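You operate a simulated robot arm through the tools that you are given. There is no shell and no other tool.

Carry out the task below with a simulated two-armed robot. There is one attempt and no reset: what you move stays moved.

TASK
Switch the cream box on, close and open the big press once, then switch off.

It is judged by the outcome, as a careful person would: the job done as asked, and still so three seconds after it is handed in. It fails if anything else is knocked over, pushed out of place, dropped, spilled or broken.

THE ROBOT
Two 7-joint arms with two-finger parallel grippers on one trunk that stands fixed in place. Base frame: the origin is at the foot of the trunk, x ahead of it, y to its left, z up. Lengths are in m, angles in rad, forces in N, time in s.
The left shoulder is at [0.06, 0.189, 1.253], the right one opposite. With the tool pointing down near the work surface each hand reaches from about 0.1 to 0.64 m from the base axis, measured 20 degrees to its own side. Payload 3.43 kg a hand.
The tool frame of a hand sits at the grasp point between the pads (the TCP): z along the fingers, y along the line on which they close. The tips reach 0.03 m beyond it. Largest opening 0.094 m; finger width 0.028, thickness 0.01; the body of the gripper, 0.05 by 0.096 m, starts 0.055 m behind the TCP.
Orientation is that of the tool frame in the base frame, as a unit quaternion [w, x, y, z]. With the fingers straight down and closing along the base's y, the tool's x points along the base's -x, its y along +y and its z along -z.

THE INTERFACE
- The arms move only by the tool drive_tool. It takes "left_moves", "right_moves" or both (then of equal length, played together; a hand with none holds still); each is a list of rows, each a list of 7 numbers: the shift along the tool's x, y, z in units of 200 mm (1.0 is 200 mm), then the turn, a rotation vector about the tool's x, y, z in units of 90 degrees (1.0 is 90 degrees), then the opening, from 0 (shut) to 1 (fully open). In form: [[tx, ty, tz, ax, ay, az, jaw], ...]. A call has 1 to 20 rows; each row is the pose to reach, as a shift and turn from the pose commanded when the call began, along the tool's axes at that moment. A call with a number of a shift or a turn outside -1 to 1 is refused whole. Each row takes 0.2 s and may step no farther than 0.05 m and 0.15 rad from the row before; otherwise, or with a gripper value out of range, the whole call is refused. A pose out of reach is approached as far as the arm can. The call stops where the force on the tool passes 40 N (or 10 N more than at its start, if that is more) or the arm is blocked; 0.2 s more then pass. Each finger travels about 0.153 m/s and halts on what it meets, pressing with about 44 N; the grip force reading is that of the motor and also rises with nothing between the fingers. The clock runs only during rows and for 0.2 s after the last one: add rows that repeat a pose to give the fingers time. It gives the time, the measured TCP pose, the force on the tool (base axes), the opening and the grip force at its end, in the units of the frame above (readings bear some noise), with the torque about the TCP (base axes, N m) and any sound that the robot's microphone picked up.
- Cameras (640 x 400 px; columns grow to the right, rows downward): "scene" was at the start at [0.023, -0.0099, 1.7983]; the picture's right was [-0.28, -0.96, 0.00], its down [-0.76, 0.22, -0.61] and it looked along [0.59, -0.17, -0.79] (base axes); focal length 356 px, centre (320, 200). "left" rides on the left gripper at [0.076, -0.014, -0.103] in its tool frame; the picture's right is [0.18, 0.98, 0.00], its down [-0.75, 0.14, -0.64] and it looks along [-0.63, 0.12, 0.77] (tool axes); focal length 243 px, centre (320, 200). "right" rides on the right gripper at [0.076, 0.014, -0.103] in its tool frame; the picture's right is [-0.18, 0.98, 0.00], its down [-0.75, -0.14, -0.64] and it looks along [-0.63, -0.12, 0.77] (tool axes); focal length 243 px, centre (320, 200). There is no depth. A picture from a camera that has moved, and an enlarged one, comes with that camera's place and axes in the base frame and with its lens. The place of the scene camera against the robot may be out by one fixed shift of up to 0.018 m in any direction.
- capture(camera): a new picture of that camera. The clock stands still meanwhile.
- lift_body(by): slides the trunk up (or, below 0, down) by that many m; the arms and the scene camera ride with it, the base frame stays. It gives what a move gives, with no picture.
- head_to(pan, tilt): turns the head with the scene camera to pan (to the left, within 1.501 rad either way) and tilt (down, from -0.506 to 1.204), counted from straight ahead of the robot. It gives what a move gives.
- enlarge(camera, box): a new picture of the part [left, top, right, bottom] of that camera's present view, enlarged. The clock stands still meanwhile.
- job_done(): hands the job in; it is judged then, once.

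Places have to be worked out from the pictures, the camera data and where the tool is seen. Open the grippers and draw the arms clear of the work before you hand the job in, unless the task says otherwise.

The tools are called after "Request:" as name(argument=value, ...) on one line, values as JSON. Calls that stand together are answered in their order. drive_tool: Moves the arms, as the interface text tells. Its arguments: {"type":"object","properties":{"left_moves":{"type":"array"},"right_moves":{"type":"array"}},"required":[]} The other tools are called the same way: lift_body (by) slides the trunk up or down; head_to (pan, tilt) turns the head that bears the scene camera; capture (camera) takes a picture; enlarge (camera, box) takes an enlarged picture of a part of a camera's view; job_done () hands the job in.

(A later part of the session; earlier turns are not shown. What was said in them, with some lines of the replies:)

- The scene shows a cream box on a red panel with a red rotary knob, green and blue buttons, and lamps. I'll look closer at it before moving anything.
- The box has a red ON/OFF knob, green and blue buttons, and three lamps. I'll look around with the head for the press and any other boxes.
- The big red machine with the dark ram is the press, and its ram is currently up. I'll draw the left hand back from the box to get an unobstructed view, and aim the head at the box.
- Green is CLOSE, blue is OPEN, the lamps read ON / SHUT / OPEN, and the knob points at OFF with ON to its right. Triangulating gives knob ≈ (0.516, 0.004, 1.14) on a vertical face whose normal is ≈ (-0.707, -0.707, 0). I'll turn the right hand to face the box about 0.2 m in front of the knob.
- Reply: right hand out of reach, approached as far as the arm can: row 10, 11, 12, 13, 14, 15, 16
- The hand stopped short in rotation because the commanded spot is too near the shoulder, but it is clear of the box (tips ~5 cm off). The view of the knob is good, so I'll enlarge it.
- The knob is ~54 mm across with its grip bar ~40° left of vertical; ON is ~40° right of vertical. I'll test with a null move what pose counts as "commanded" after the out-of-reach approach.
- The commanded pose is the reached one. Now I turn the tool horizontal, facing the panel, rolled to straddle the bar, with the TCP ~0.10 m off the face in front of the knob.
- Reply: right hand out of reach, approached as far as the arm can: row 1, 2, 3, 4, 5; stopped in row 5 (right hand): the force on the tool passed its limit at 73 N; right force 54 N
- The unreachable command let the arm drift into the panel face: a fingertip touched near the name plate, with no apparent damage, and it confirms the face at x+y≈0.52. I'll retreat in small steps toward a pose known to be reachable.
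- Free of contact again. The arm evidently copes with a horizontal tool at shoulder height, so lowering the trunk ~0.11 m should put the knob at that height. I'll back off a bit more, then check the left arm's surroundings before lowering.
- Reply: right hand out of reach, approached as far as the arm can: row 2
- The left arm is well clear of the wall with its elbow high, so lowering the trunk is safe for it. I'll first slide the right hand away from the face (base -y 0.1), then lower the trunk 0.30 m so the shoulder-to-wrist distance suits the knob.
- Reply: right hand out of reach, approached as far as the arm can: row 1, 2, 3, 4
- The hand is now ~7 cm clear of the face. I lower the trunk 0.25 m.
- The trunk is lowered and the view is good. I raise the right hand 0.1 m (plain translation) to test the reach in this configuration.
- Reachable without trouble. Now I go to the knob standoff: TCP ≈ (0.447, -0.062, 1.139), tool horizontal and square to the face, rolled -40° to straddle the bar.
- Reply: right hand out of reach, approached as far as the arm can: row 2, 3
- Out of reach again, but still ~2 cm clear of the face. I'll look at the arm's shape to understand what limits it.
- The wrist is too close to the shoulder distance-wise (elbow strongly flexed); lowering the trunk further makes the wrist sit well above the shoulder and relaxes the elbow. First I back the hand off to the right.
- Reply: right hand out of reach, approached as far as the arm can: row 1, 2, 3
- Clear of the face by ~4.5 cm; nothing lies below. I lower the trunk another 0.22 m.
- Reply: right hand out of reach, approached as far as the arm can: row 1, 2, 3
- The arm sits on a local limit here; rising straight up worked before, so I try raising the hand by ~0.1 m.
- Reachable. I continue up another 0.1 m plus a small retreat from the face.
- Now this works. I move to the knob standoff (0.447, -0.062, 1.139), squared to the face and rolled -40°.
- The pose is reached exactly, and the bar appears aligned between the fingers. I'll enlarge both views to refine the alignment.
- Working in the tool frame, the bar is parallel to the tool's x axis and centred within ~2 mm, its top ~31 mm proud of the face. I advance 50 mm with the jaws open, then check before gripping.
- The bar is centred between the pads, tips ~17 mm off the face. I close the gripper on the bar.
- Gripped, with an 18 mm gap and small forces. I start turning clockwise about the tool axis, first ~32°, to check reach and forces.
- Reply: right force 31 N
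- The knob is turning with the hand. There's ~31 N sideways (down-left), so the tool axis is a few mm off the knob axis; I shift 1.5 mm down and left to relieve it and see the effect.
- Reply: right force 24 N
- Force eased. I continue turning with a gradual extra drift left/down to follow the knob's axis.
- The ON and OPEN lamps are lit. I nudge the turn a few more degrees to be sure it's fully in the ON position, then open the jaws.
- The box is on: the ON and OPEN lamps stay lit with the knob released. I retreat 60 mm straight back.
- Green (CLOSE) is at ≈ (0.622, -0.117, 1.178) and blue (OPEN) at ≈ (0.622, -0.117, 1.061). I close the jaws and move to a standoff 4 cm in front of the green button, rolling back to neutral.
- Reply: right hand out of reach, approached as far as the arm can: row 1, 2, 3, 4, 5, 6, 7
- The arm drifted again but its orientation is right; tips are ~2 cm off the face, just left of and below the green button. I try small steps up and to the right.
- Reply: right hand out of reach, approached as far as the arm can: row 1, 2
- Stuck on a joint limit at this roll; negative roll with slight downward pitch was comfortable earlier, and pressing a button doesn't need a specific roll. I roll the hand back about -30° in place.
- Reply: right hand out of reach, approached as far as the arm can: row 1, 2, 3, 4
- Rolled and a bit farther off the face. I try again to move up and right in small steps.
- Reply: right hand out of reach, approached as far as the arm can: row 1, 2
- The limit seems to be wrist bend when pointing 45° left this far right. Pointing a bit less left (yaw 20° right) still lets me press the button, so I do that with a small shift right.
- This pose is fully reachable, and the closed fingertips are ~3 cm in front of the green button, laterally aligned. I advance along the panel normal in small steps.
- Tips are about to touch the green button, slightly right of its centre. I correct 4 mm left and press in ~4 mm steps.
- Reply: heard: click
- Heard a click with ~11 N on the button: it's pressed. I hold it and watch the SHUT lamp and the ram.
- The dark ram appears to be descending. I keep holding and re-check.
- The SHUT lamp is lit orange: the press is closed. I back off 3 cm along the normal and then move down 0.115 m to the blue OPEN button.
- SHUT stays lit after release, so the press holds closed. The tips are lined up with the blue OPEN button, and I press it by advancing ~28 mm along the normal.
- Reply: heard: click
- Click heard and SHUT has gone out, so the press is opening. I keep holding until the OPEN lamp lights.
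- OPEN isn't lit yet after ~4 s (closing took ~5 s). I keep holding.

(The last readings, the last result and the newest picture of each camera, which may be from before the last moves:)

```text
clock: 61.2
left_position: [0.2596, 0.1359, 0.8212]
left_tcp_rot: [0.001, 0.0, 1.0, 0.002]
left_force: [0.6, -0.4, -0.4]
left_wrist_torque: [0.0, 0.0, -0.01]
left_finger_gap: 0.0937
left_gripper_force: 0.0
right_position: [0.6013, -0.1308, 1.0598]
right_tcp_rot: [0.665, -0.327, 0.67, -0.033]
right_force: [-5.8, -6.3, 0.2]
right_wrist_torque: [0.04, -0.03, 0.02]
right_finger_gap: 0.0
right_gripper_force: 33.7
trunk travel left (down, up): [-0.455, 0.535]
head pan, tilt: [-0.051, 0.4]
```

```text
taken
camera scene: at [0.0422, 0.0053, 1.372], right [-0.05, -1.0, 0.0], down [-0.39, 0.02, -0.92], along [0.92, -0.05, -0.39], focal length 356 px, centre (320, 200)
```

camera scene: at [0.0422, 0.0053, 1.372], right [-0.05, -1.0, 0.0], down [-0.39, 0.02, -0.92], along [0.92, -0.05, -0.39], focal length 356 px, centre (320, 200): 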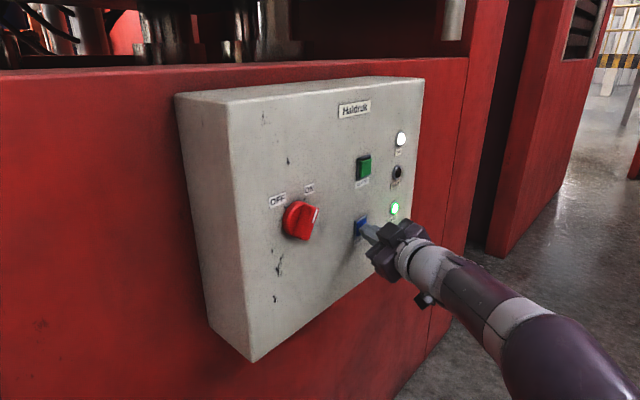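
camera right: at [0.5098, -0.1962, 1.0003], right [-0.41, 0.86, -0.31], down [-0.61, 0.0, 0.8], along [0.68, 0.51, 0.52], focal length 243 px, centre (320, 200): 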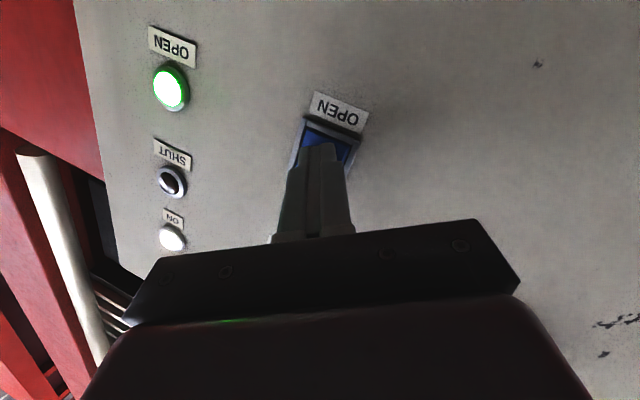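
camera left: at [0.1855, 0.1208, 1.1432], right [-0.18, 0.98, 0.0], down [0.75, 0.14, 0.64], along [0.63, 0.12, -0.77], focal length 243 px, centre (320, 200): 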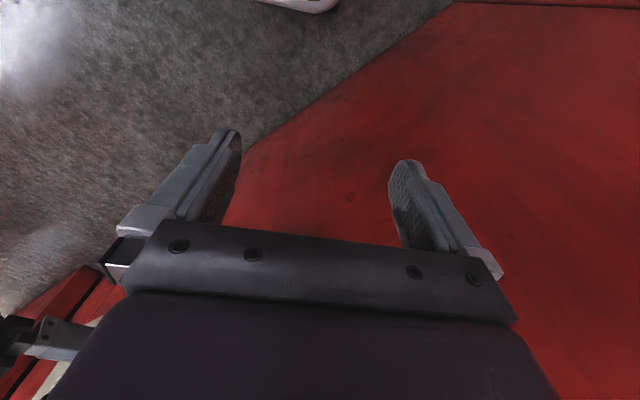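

OPEN is lit with ON: the press has closed and opened once. I back off the blue button 35 mm and start moving toward the knob standoff.

Request:
drive_tool(right_moves=[[0.016, -0.016, -0.054, 0, 0, 0, 0], [0.032, -0.032, -0.107, 0, 0, 0, 0], [0.048, -0.049, -0.161, 0, 0, 0, 0]])

Request:
drive_tool(right_moves=[[-0.09, 0.061, -0.066, -0.023, -0.028, -0.019, 0], [-0.18, 0.123, -0.131, -0.046, -0.056, -0.039, 0], [-0.27, 0.184, -0.197, -0.069, -0.085, -0.058, 0], [-0.36, 0.245, -0.263, -0.092, -0.113, -0.078, 0]])

```text
clock: 62.0
left_position: [0.2597, 0.1364, 0.8208]
left_tcp_rot: [0.0, 0.0, 1.0, 0.001]
left_force: [-0.3, 0.3, -0.1]
left_wrist_torque: [-0.01, -0.03, -0.02]
left_finger_gap: 0.0942
left_gripper_force: 0.1
right_position: [0.5788, -0.1549, 1.0603]
right_tcp_rot: [0.665, -0.329, 0.67, -0.032]
right_force: [0.3, 0.2, 0.1]
right_wrist_torque: [0.03, -0.01, -0.01]
right_finger_gap: 0.0002
right_gripper_force: 32.8
trunk travel left (down, up): [-0.455, 0.535]
head pan, tilt: [-0.051, 0.4]
```

```text
clock: 63.0
left_position: [0.2604, 0.1356, 0.8204]
left_tcp_rot: [0.0, 0.002, 1.0, 0.0]
left_force: [-0.1, -0.5, -0.3]
left_wrist_torque: [0.01, 0.01, -0.01]
left_finger_gap: 0.0937
left_gripper_force: 0.1
right_position: [0.5037, -0.1026, 1.108]
right_tcp_rot: [0.693, -0.417, 0.588, 0.005]
right_force: [0.5, -1.1, -0.3]
right_wrist_torque: [0.0, 0.04, -0.01]
right_finger_gap: 0.0
right_gripper_force: 32.9
trunk travel left (down, up): [-0.455, 0.535]
head pan, tilt: [-0.051, 0.4]
```

All reachable. I finish the move to the knob standoff while opening the jaws.

Request:
drive_tool(right_moves=[[-0.103, 0.061, -0.04, -0.023, -0.028, -0.019, 0.3], [-0.207, 0.121, -0.08, -0.046, -0.057, -0.039, 0.6], [-0.31, 0.182, -0.12, -0.069, -0.085, -0.058, 1], [-0.31, 0.182, -0.12, -0.069, -0.085, -0.058, 1]])

Request:
capture(camera="right")

```text
clock: 64.0
left_position: [0.2602, 0.1363, 0.82]
left_tcp_rot: [0.0, -0.001, 1.0, -0.001]
left_force: [-0.3, -0.2, 0.8]
left_wrist_torque: [0.0, 0.01, 0.0]
left_finger_gap: 0.0939
left_gripper_force: 0.0
right_position: [0.4474, -0.0632, 1.1381]
right_tcp_rot: [0.707, -0.479, 0.52, 0.032]
right_force: [1.1, 0.2, 0.7]
right_wrist_torque: [0.01, 0.03, -0.02]
right_finger_gap: 0.0939
right_gripper_force: 0.0
trunk travel left (down, up): [-0.455, 0.535]
head pan, tilt: [-0.051, 0.4]
```

```text
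taken
camera right: at [0.4017, -0.1622, 1.0699], right [-0.62, 0.61, -0.49], down [-0.72, -0.19, 0.67], along [0.32, 0.77, 0.56], focal length 243 px, centre (320, 200)
```

right: 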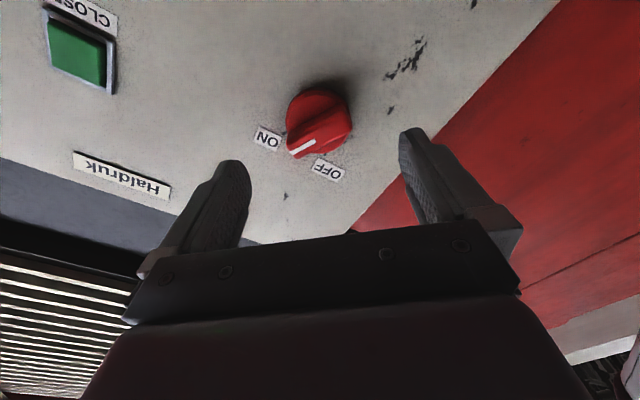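

The bar now sits at +75° relative to the hand's present roll. I roll the hand +75° in place (advancing ~1 cm, still clear of the bar) so the jaws straddle it.

Request:
drive_tool(right_moves=[[0, 0, 0.03, 0, 0, 0.09, 1], [0, 0, 0.056, 0, 0, 0.18, 1], [0, 0, 0.056, 0, 0, 0.27, 1], [0, 0, 0.056, 0, 0, 0.36, 1]])

```text
clock: 65.0
left_position: [0.2592, 0.1375, 0.8202]
left_tcp_rot: [0.0, 0.0, 1.0, 0.0]
left_force: [1.1, 0.1, -0.1]
left_wrist_torque: [0.0, -0.02, -0.03]
left_finger_gap: 0.094
left_gripper_force: 0.1
right_position: [0.4548, -0.0543, 1.1366]
right_tcp_rot: [0.669, -0.314, 0.633, 0.229]
right_force: [0.2, 0.1, 0.3]
right_wrist_torque: [0.02, 0.02, 0.0]
right_finger_gap: 0.0941
right_gripper_force: 0.1
trunk travel left (down, up): [-0.455, 0.535]
head pan, tilt: [-0.051, 0.4]
```

Request:
drive_tool(right_moves=[[0, 0, 0, 0, 0, 0.09, 1], [0, 0, 0, 0, 0, 0.18, 1], [0, 0, 0, 0, 0, 0.27, 1], [0, 0, 0, 0, 0, 0.36, 1], [0, 0, 0, 0, 0, 0.44, 1]])

Request:
enlarge(camera="right", box=[200, 60, 440, 220])

```text
clock: 66.2
left_position: [0.2596, 0.1361, 0.8202]
left_tcp_rot: [0.0, 0.0, 1.0, 0.0]
left_force: [0.7, -0.1, 1.2]
left_wrist_torque: [-0.02, -0.02, -0.02]
left_finger_gap: 0.0938
left_gripper_force: 0.1
right_position: [0.4542, -0.0549, 1.1372]
right_tcp_rot: [0.552, -0.081, 0.702, 0.443]
right_force: [-0.6, 0.2, 0.0]
right_wrist_torque: [0.01, 0.01, 0.03]
right_finger_gap: 0.0941
right_gripper_force: 0.0
trunk travel left (down, up): [-0.455, 0.535]
head pan, tilt: [-0.051, 0.4]
```

```text
2.50 times, centred on (320, 140) of right
camera zoom: at [0.3453, -0.0904, 1.0801], right [-0.52, 0.52, 0.68], down [-0.08, -0.82, 0.56], along [0.85, 0.24, 0.47], focal length 606 px, centre (320, 350)
```

zoom: 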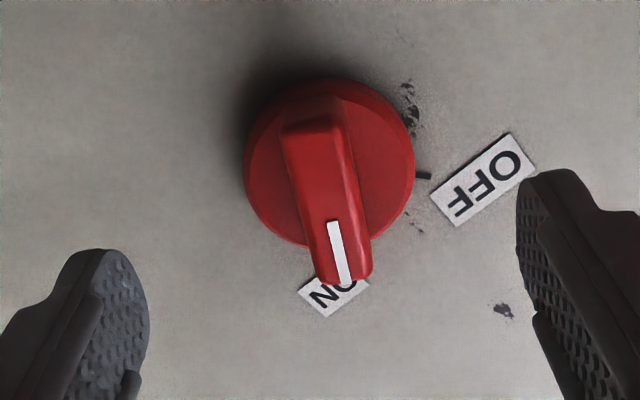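

The bar is aligned with the jaws, offset only ~2 mm. I advance 40 mm with a 2 mm correction, then close on the bar.

Request:
drive_tool(right_moves=[[0, 0.006, 0.07, 0, 0, 0, 1], [0, 0.011, 0.14, 0, 0, 0, 1], [0, 0.011, 0.2, 0, 0, 0, 1], [0, 0.011, 0.2, 0, 0, 0, 1]])

Request:
drive_tool(right_moves=[[0, 0, 0, 0, 0, 0, 0.5], [0, 0, 0, 0, 0, 0, 0.3], [0, 0, 0, 0, 0, 0, 0], [0, 0, 0, 0, 0, 0, 0]])

Request:
enlarge(camera="scene", box=[250, 120, 420, 290])

```text
clock: 67.2
left_position: [0.2592, 0.1368, 0.8222]
left_tcp_rot: [0.0, 0.0, 1.0, -0.001]
left_force: [0.3, 0.8, 0.8]
left_wrist_torque: [0.0, -0.02, 0.0]
left_finger_gap: 0.0942
left_gripper_force: 0.0
right_position: [0.4802, -0.0244, 1.1388]
right_tcp_rot: [0.553, -0.081, 0.702, 0.442]
right_force: [0.9, 0.6, 0.1]
right_wrist_torque: [0.0, -0.02, -0.02]
right_finger_gap: 0.094
right_gripper_force: 0.1
trunk travel left (down, up): [-0.455, 0.535]
head pan, tilt: [-0.051, 0.4]
```

```text
clock: 68.2
left_position: [0.2606, 0.1348, 0.8201]
left_tcp_rot: [0.0, 0.001, 1.0, 0.0]
left_force: [-1.2, -0.1, -0.2]
left_wrist_torque: [0.03, 0.0, 0.0]
left_finger_gap: 0.0939
left_gripper_force: 0.0
right_position: [0.4826, -0.0251, 1.1377]
right_tcp_rot: [0.552, -0.081, 0.703, 0.442]
right_force: [-1.0, 0.0, -3.4]
right_wrist_torque: [0.05, -0.01, -0.55]
right_finger_gap: 0.0178
right_gripper_force: 45.3
trunk travel left (down, up): [-0.455, 0.535]
head pan, tilt: [-0.051, 0.4]
```

```text
2.35 times, centred on (335, 205) of scene
camera zoom: at [0.0438, 0.0066, 1.372], right [-0.05, -1.0, 0.0], down [-0.39, 0.02, -0.92], along [0.92, -0.05, -0.39], focal length 838 px, centre (285, 188)
```

zoom: 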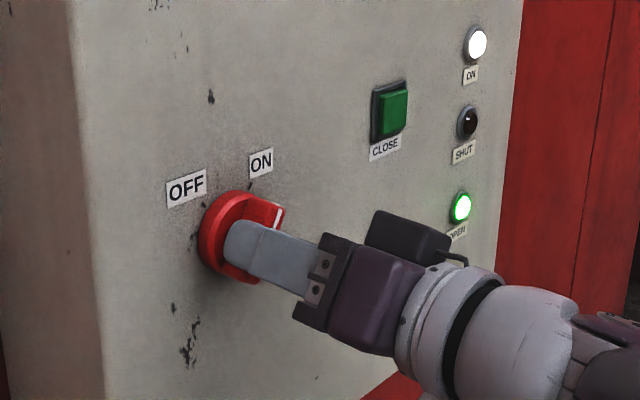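

Gripped cleanly with near-zero side force; ON and OPEN are still lit. I turn counter-clockwise ~36° first and check the forces.

Request:
drive_tool(right_moves=[[0, 0, 0, 0, 0, -0.09, 0], [0, 0, 0, 0, 0, -0.18, 0], [0, 0, 0, 0, 0, -0.27, 0], [0, 0, 0, 0, 0, -0.36, 0]])

```text
clock: 69.2
left_position: [0.2606, 0.1353, 0.8197]
left_tcp_rot: [-0.001, -0.001, 1.0, 0.0]
left_force: [-0.2, 0.6, -0.6]
left_wrist_torque: [-0.01, -0.02, -0.03]
left_finger_gap: 0.0941
left_gripper_force: 0.0
right_position: [0.4838, -0.0258, 1.1364]
right_tcp_rot: [0.653, -0.274, 0.652, 0.269]
right_force: [5.4, -3.2, -4.1]
right_wrist_torque: [-0.95, 0.94, -0.54]
right_finger_gap: 0.0178
right_gripper_force: 44.3
trunk travel left (down, up): [-0.455, 0.535]
head pan, tilt: [-0.051, 0.4]
```

Low forces, so the centring is good. I continue to the OFF mark.

Request:
drive_tool(right_moves=[[0, 0, 0, 0, 0, -0.09, 0], [0, 0, 0, 0, 0, -0.18, 0], [0, 0, 0, 0, 0, -0.27, 0], [0, 0, 0, 0, 0, -0.36, 0], [0, 0, 0, 0, 0, -0.43, 0]])

Request:
enlarge(camera="scene", box=[250, 120, 420, 290])

```text
clock: 70.4
left_position: [0.2612, 0.1351, 0.8204]
left_tcp_rot: [-0.001, 0.0, 1.0, 0.001]
left_force: [0.1, 0.5, 0.2]
left_wrist_torque: [-0.03, 0.04, 0.03]
left_finger_gap: 0.0939
left_gripper_force: 0.0
right_position: [0.4848, -0.0266, 1.1374]
right_tcp_rot: [0.707, -0.474, 0.524, 0.038]
right_force: [13.1, -12.2, 0.0]
right_wrist_torque: [-0.69, 0.76, -1.34]
right_finger_gap: 0.0177
right_gripper_force: 44.7
trunk travel left (down, up): [-0.455, 0.535]
head pan, tilt: [-0.051, 0.4]
```

```text
2.35 times, centred on (335, 205) of scene
camera zoom: at [0.0466, 0.0041, 1.372], right [-0.05, -1.0, 0.0], down [-0.39, 0.02, -0.92], along [0.92, -0.05, -0.39], focal length 838 px, centre (285, 188)
```

zoom: 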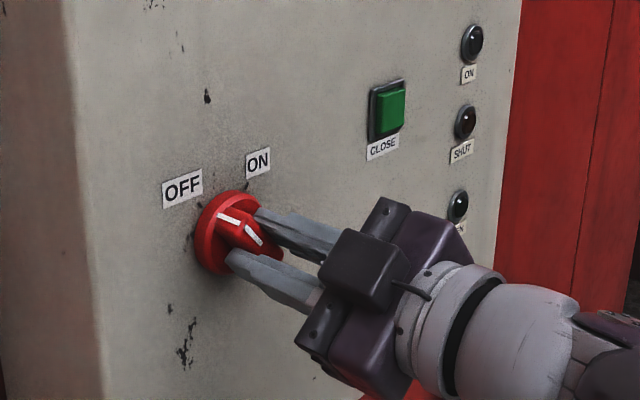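

All lamps are out and the pointer is back at OFF. I release the bar and retreat straight back.

Request:
drive_tool(right_moves=[[0, 0, 0, 0, 0, 0, 0.5], [0, 0, 0, 0, 0, 0, 1], [0, 0, 0, 0, 0, 0, 1], [0, 0, 0, 0, 0, 0, 1]])

Request:
drive_tool(right_moves=[[0, 0, -0.09, 0, 0, 0, 1], [0, 0, -0.18, 0, 0, 0, 1], [0, 0, -0.26, 0, 0, 0, 1]])

Request:
enlarge(camera="scene", box=[250, 100, 430, 290])

Request:
capture(camera="right")

```text
clock: 71.4
left_position: [0.2591, 0.1358, 0.8213]
left_tcp_rot: [0.0, 0.0, 1.0, 0.001]
left_force: [0.3, 0.4, 0.3]
left_wrist_torque: [0.03, -0.03, 0.05]
left_finger_gap: 0.0937
left_gripper_force: 0.3
right_position: [0.4809, -0.026, 1.138]
right_tcp_rot: [0.707, -0.474, 0.524, 0.037]
right_force: [0.7, 0.2, 0.0]
right_wrist_torque: [0.02, 0.02, 0.0]
right_finger_gap: 0.0941
right_gripper_force: 0.1
trunk travel left (down, up): [-0.455, 0.535]
head pan, tilt: [-0.051, 0.4]
```

```text
clock: 72.2
left_position: [0.2584, 0.1355, 0.8208]
left_tcp_rot: [0.0, 0.0, 1.0, 0.0]
left_force: [-0.6, -0.3, 0.0]
left_wrist_torque: [0.0, 0.03, 0.0]
left_finger_gap: 0.0938
left_gripper_force: 0.1
right_position: [0.4454, -0.0622, 1.1389]
right_tcp_rot: [0.707, -0.474, 0.524, 0.038]
right_force: [0.2, 0.5, -0.3]
right_wrist_torque: [-0.02, 0.02, -0.01]
right_finger_gap: 0.094
right_gripper_force: 0.0
trunk travel left (down, up): [-0.455, 0.535]
head pan, tilt: [-0.051, 0.4]
```

```text
2.11 times, centred on (340, 195) of scene
camera zoom: at [0.0433, 0.0066, 1.372], right [-0.05, -1.0, 0.0], down [-0.39, 0.02, -0.92], along [0.92, -0.05, -0.39], focal length 750 px, centre (278, 210)
```

zoom: 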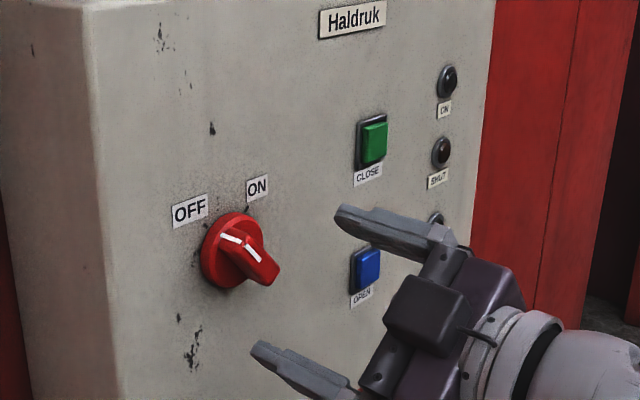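

```text
taken
camera right: at [0.3995, -0.1608, 1.0703], right [-0.62, 0.62, -0.48], down [-0.71, -0.2, 0.67], along [0.32, 0.76, 0.56], focal length 243 px, centre (320, 200)
```

right: 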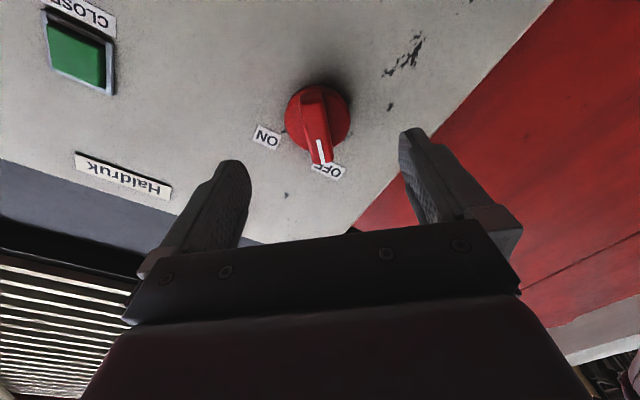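

Knob at OFF, all lamps dark, press open. Now I draw the right hand clear, back along the earlier reachable path.

Request:
drive_tool(right_moves=[[0.102, -0.047, -0.02, -0.001, 0.026, 0.036, 1], [0.204, -0.094, -0.04, -0.003, 0.053, 0.072, 1], [0.307, -0.142, -0.055, -0.004, 0.079, 0.108, 1], [0.409, -0.189, -0.065, -0.006, 0.105, 0.144, 1], [0.511, -0.236, -0.073, -0.007, 0.131, 0.181, 1]])

```text
clock: 73.4
left_position: [0.2602, 0.1356, 0.8199]
left_tcp_rot: [0.001, 0.001, 1.0, 0.001]
left_force: [0.2, -0.2, 0.1]
left_wrist_torque: [0.0, 0.01, 0.0]
left_finger_gap: 0.094
left_gripper_force: 0.0
right_position: [0.5105, -0.1428, 1.0863]
right_tcp_rot: [0.633, -0.401, 0.656, 0.091]
right_force: [0.4, -0.1, 0.1]
right_wrist_torque: [0.01, -0.01, 0.02]
right_finger_gap: 0.0938
right_gripper_force: 0.1
trunk travel left (down, up): [-0.455, 0.535]
head pan, tilt: [-0.051, 0.4]
```

Next I turn the hand away from the panel and draw it back to the right.

Request:
drive_tool(right_moves=[[0.062, -0.045, -0.07, 0.066, 0.03, 0.013, 1], [0.125, -0.09, -0.14, 0.133, 0.06, 0.027, 1], [0.187, -0.135, -0.21, 0.2, 0.09, 0.04, 1], [0.249, -0.18, -0.28, 0.266, 0.119, 0.053, 1], [0.312, -0.225, -0.35, 0.333, 0.149, 0.066, 1], [0.374, -0.27, -0.42, 0.399, 0.179, 0.08, 1]])

Request:
capture(camera="scene")

Request:
enlarge(camera="scene", box=[250, 100, 430, 290])

Request:
head_to(pan=0.2, tilt=-0.2)

Request:
capture(camera="scene")

```text
clock: 74.8
left_position: [0.26, 0.1372, 0.8205]
left_tcp_rot: [0.0, 0.0, 1.0, 0.0]
left_force: [1.4, -0.2, 0.1]
left_wrist_torque: [-0.01, 0.02, 0.07]
left_finger_gap: 0.094
left_gripper_force: 0.0
right_position: [0.4876, -0.2641, 1.0568]
right_tcp_rot: [0.622, -0.154, 0.756, -0.133]
right_force: [-0.2, -0.2, 0.3]
right_wrist_torque: [0.01, -0.02, 0.0]
right_finger_gap: 0.094
right_gripper_force: 0.0
trunk travel left (down, up): [-0.455, 0.535]
head pan, tilt: [-0.051, 0.4]
```

```text
taken
camera scene: at [0.0435, 0.0067, 1.372], right [-0.05, -1.0, 0.0], down [-0.39, 0.02, -0.92], along [0.92, -0.05, -0.39], focal length 356 px, centre (320, 200)
```

scene: 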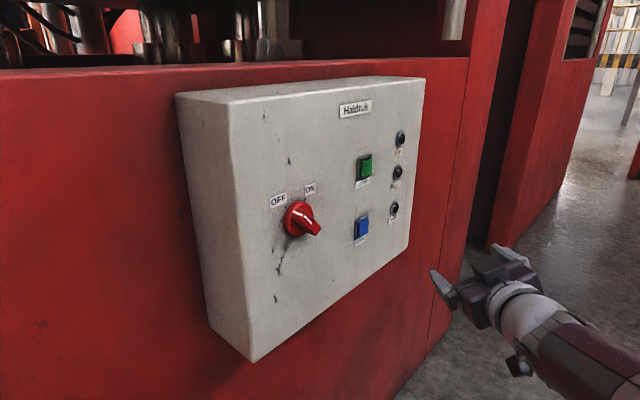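

```text
2.11 times, centred on (340, 195) of scene
camera zoom: at [0.0435, 0.0067, 1.372], right [-0.05, -1.0, 0.0], down [-0.39, 0.02, -0.92], along [0.92, -0.05, -0.39], focal length 750 px, centre (278, 210)
```

zoom: 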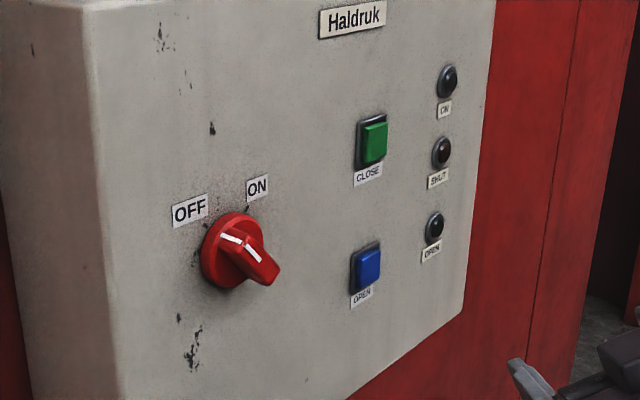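

```text
clock: 75.8
left_position: [0.2595, 0.1353, 0.8209]
left_tcp_rot: [0.0, 0.0, 1.0, 0.0]
left_force: [-0.1, -0.2, 0.6]
left_wrist_torque: [0.03, 0.01, -0.01]
left_finger_gap: 0.0939
left_gripper_force: 0.1
right_position: [0.4882, -0.2633, 1.0572]
right_tcp_rot: [0.623, -0.155, 0.755, -0.13]
right_force: [0.4, -0.2, -0.5]
right_wrist_torque: [-0.01, -0.04, -0.01]
right_finger_gap: 0.0939
right_gripper_force: 0.0
trunk travel left (down, up): [-0.455, 0.535]
head pan, tilt: [0.201, -0.201]
```

```text
taken
camera scene: at [0.0326, 0.028, 1.4264], right [0.2, -0.98, 0.0], down [0.19, 0.04, -0.98], along [0.96, 0.2, 0.2], focal length 356 px, centre (320, 200)
```

scene: 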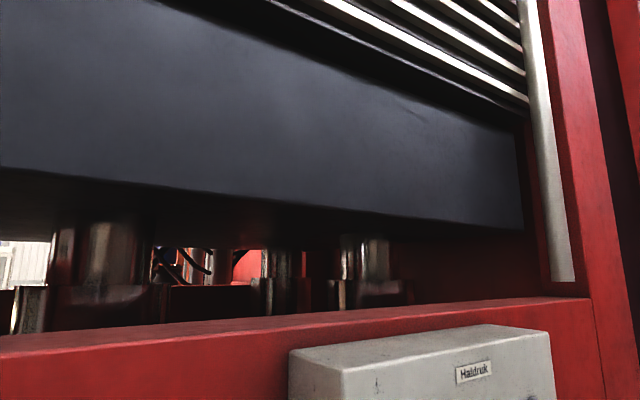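

The platen is back in its original open position, the knob is at OFF, and all lamps are dark. The buttons are released, both grippers are open and clear of the work, so I hand the job in.

Request:
job_done()

```text
The job is handed in.
```

I switched the cream box on, closed and opened the press once, then switched the box off and handed the job in.

- **On:** I turned the red knob to ON, and the ON and OPEN lamps lit.
- **Close:** I held the green CLOSE button until the SHUT lamp lit.
- **Open:** I held the blue OPEN button until SHUT went out and the OPEN lamp lit.
- **Off:** I turned the knob back to OFF. All lamps are dark and the platen is back in its original open position.

While I was first lining up the right hand, before the box was on, a fingertip hit the front panel near the name plate. The move stopped at about 73 N. I saw no mark or shift on the box afterwards.

Both grippers are open and both hands are clear of the box.
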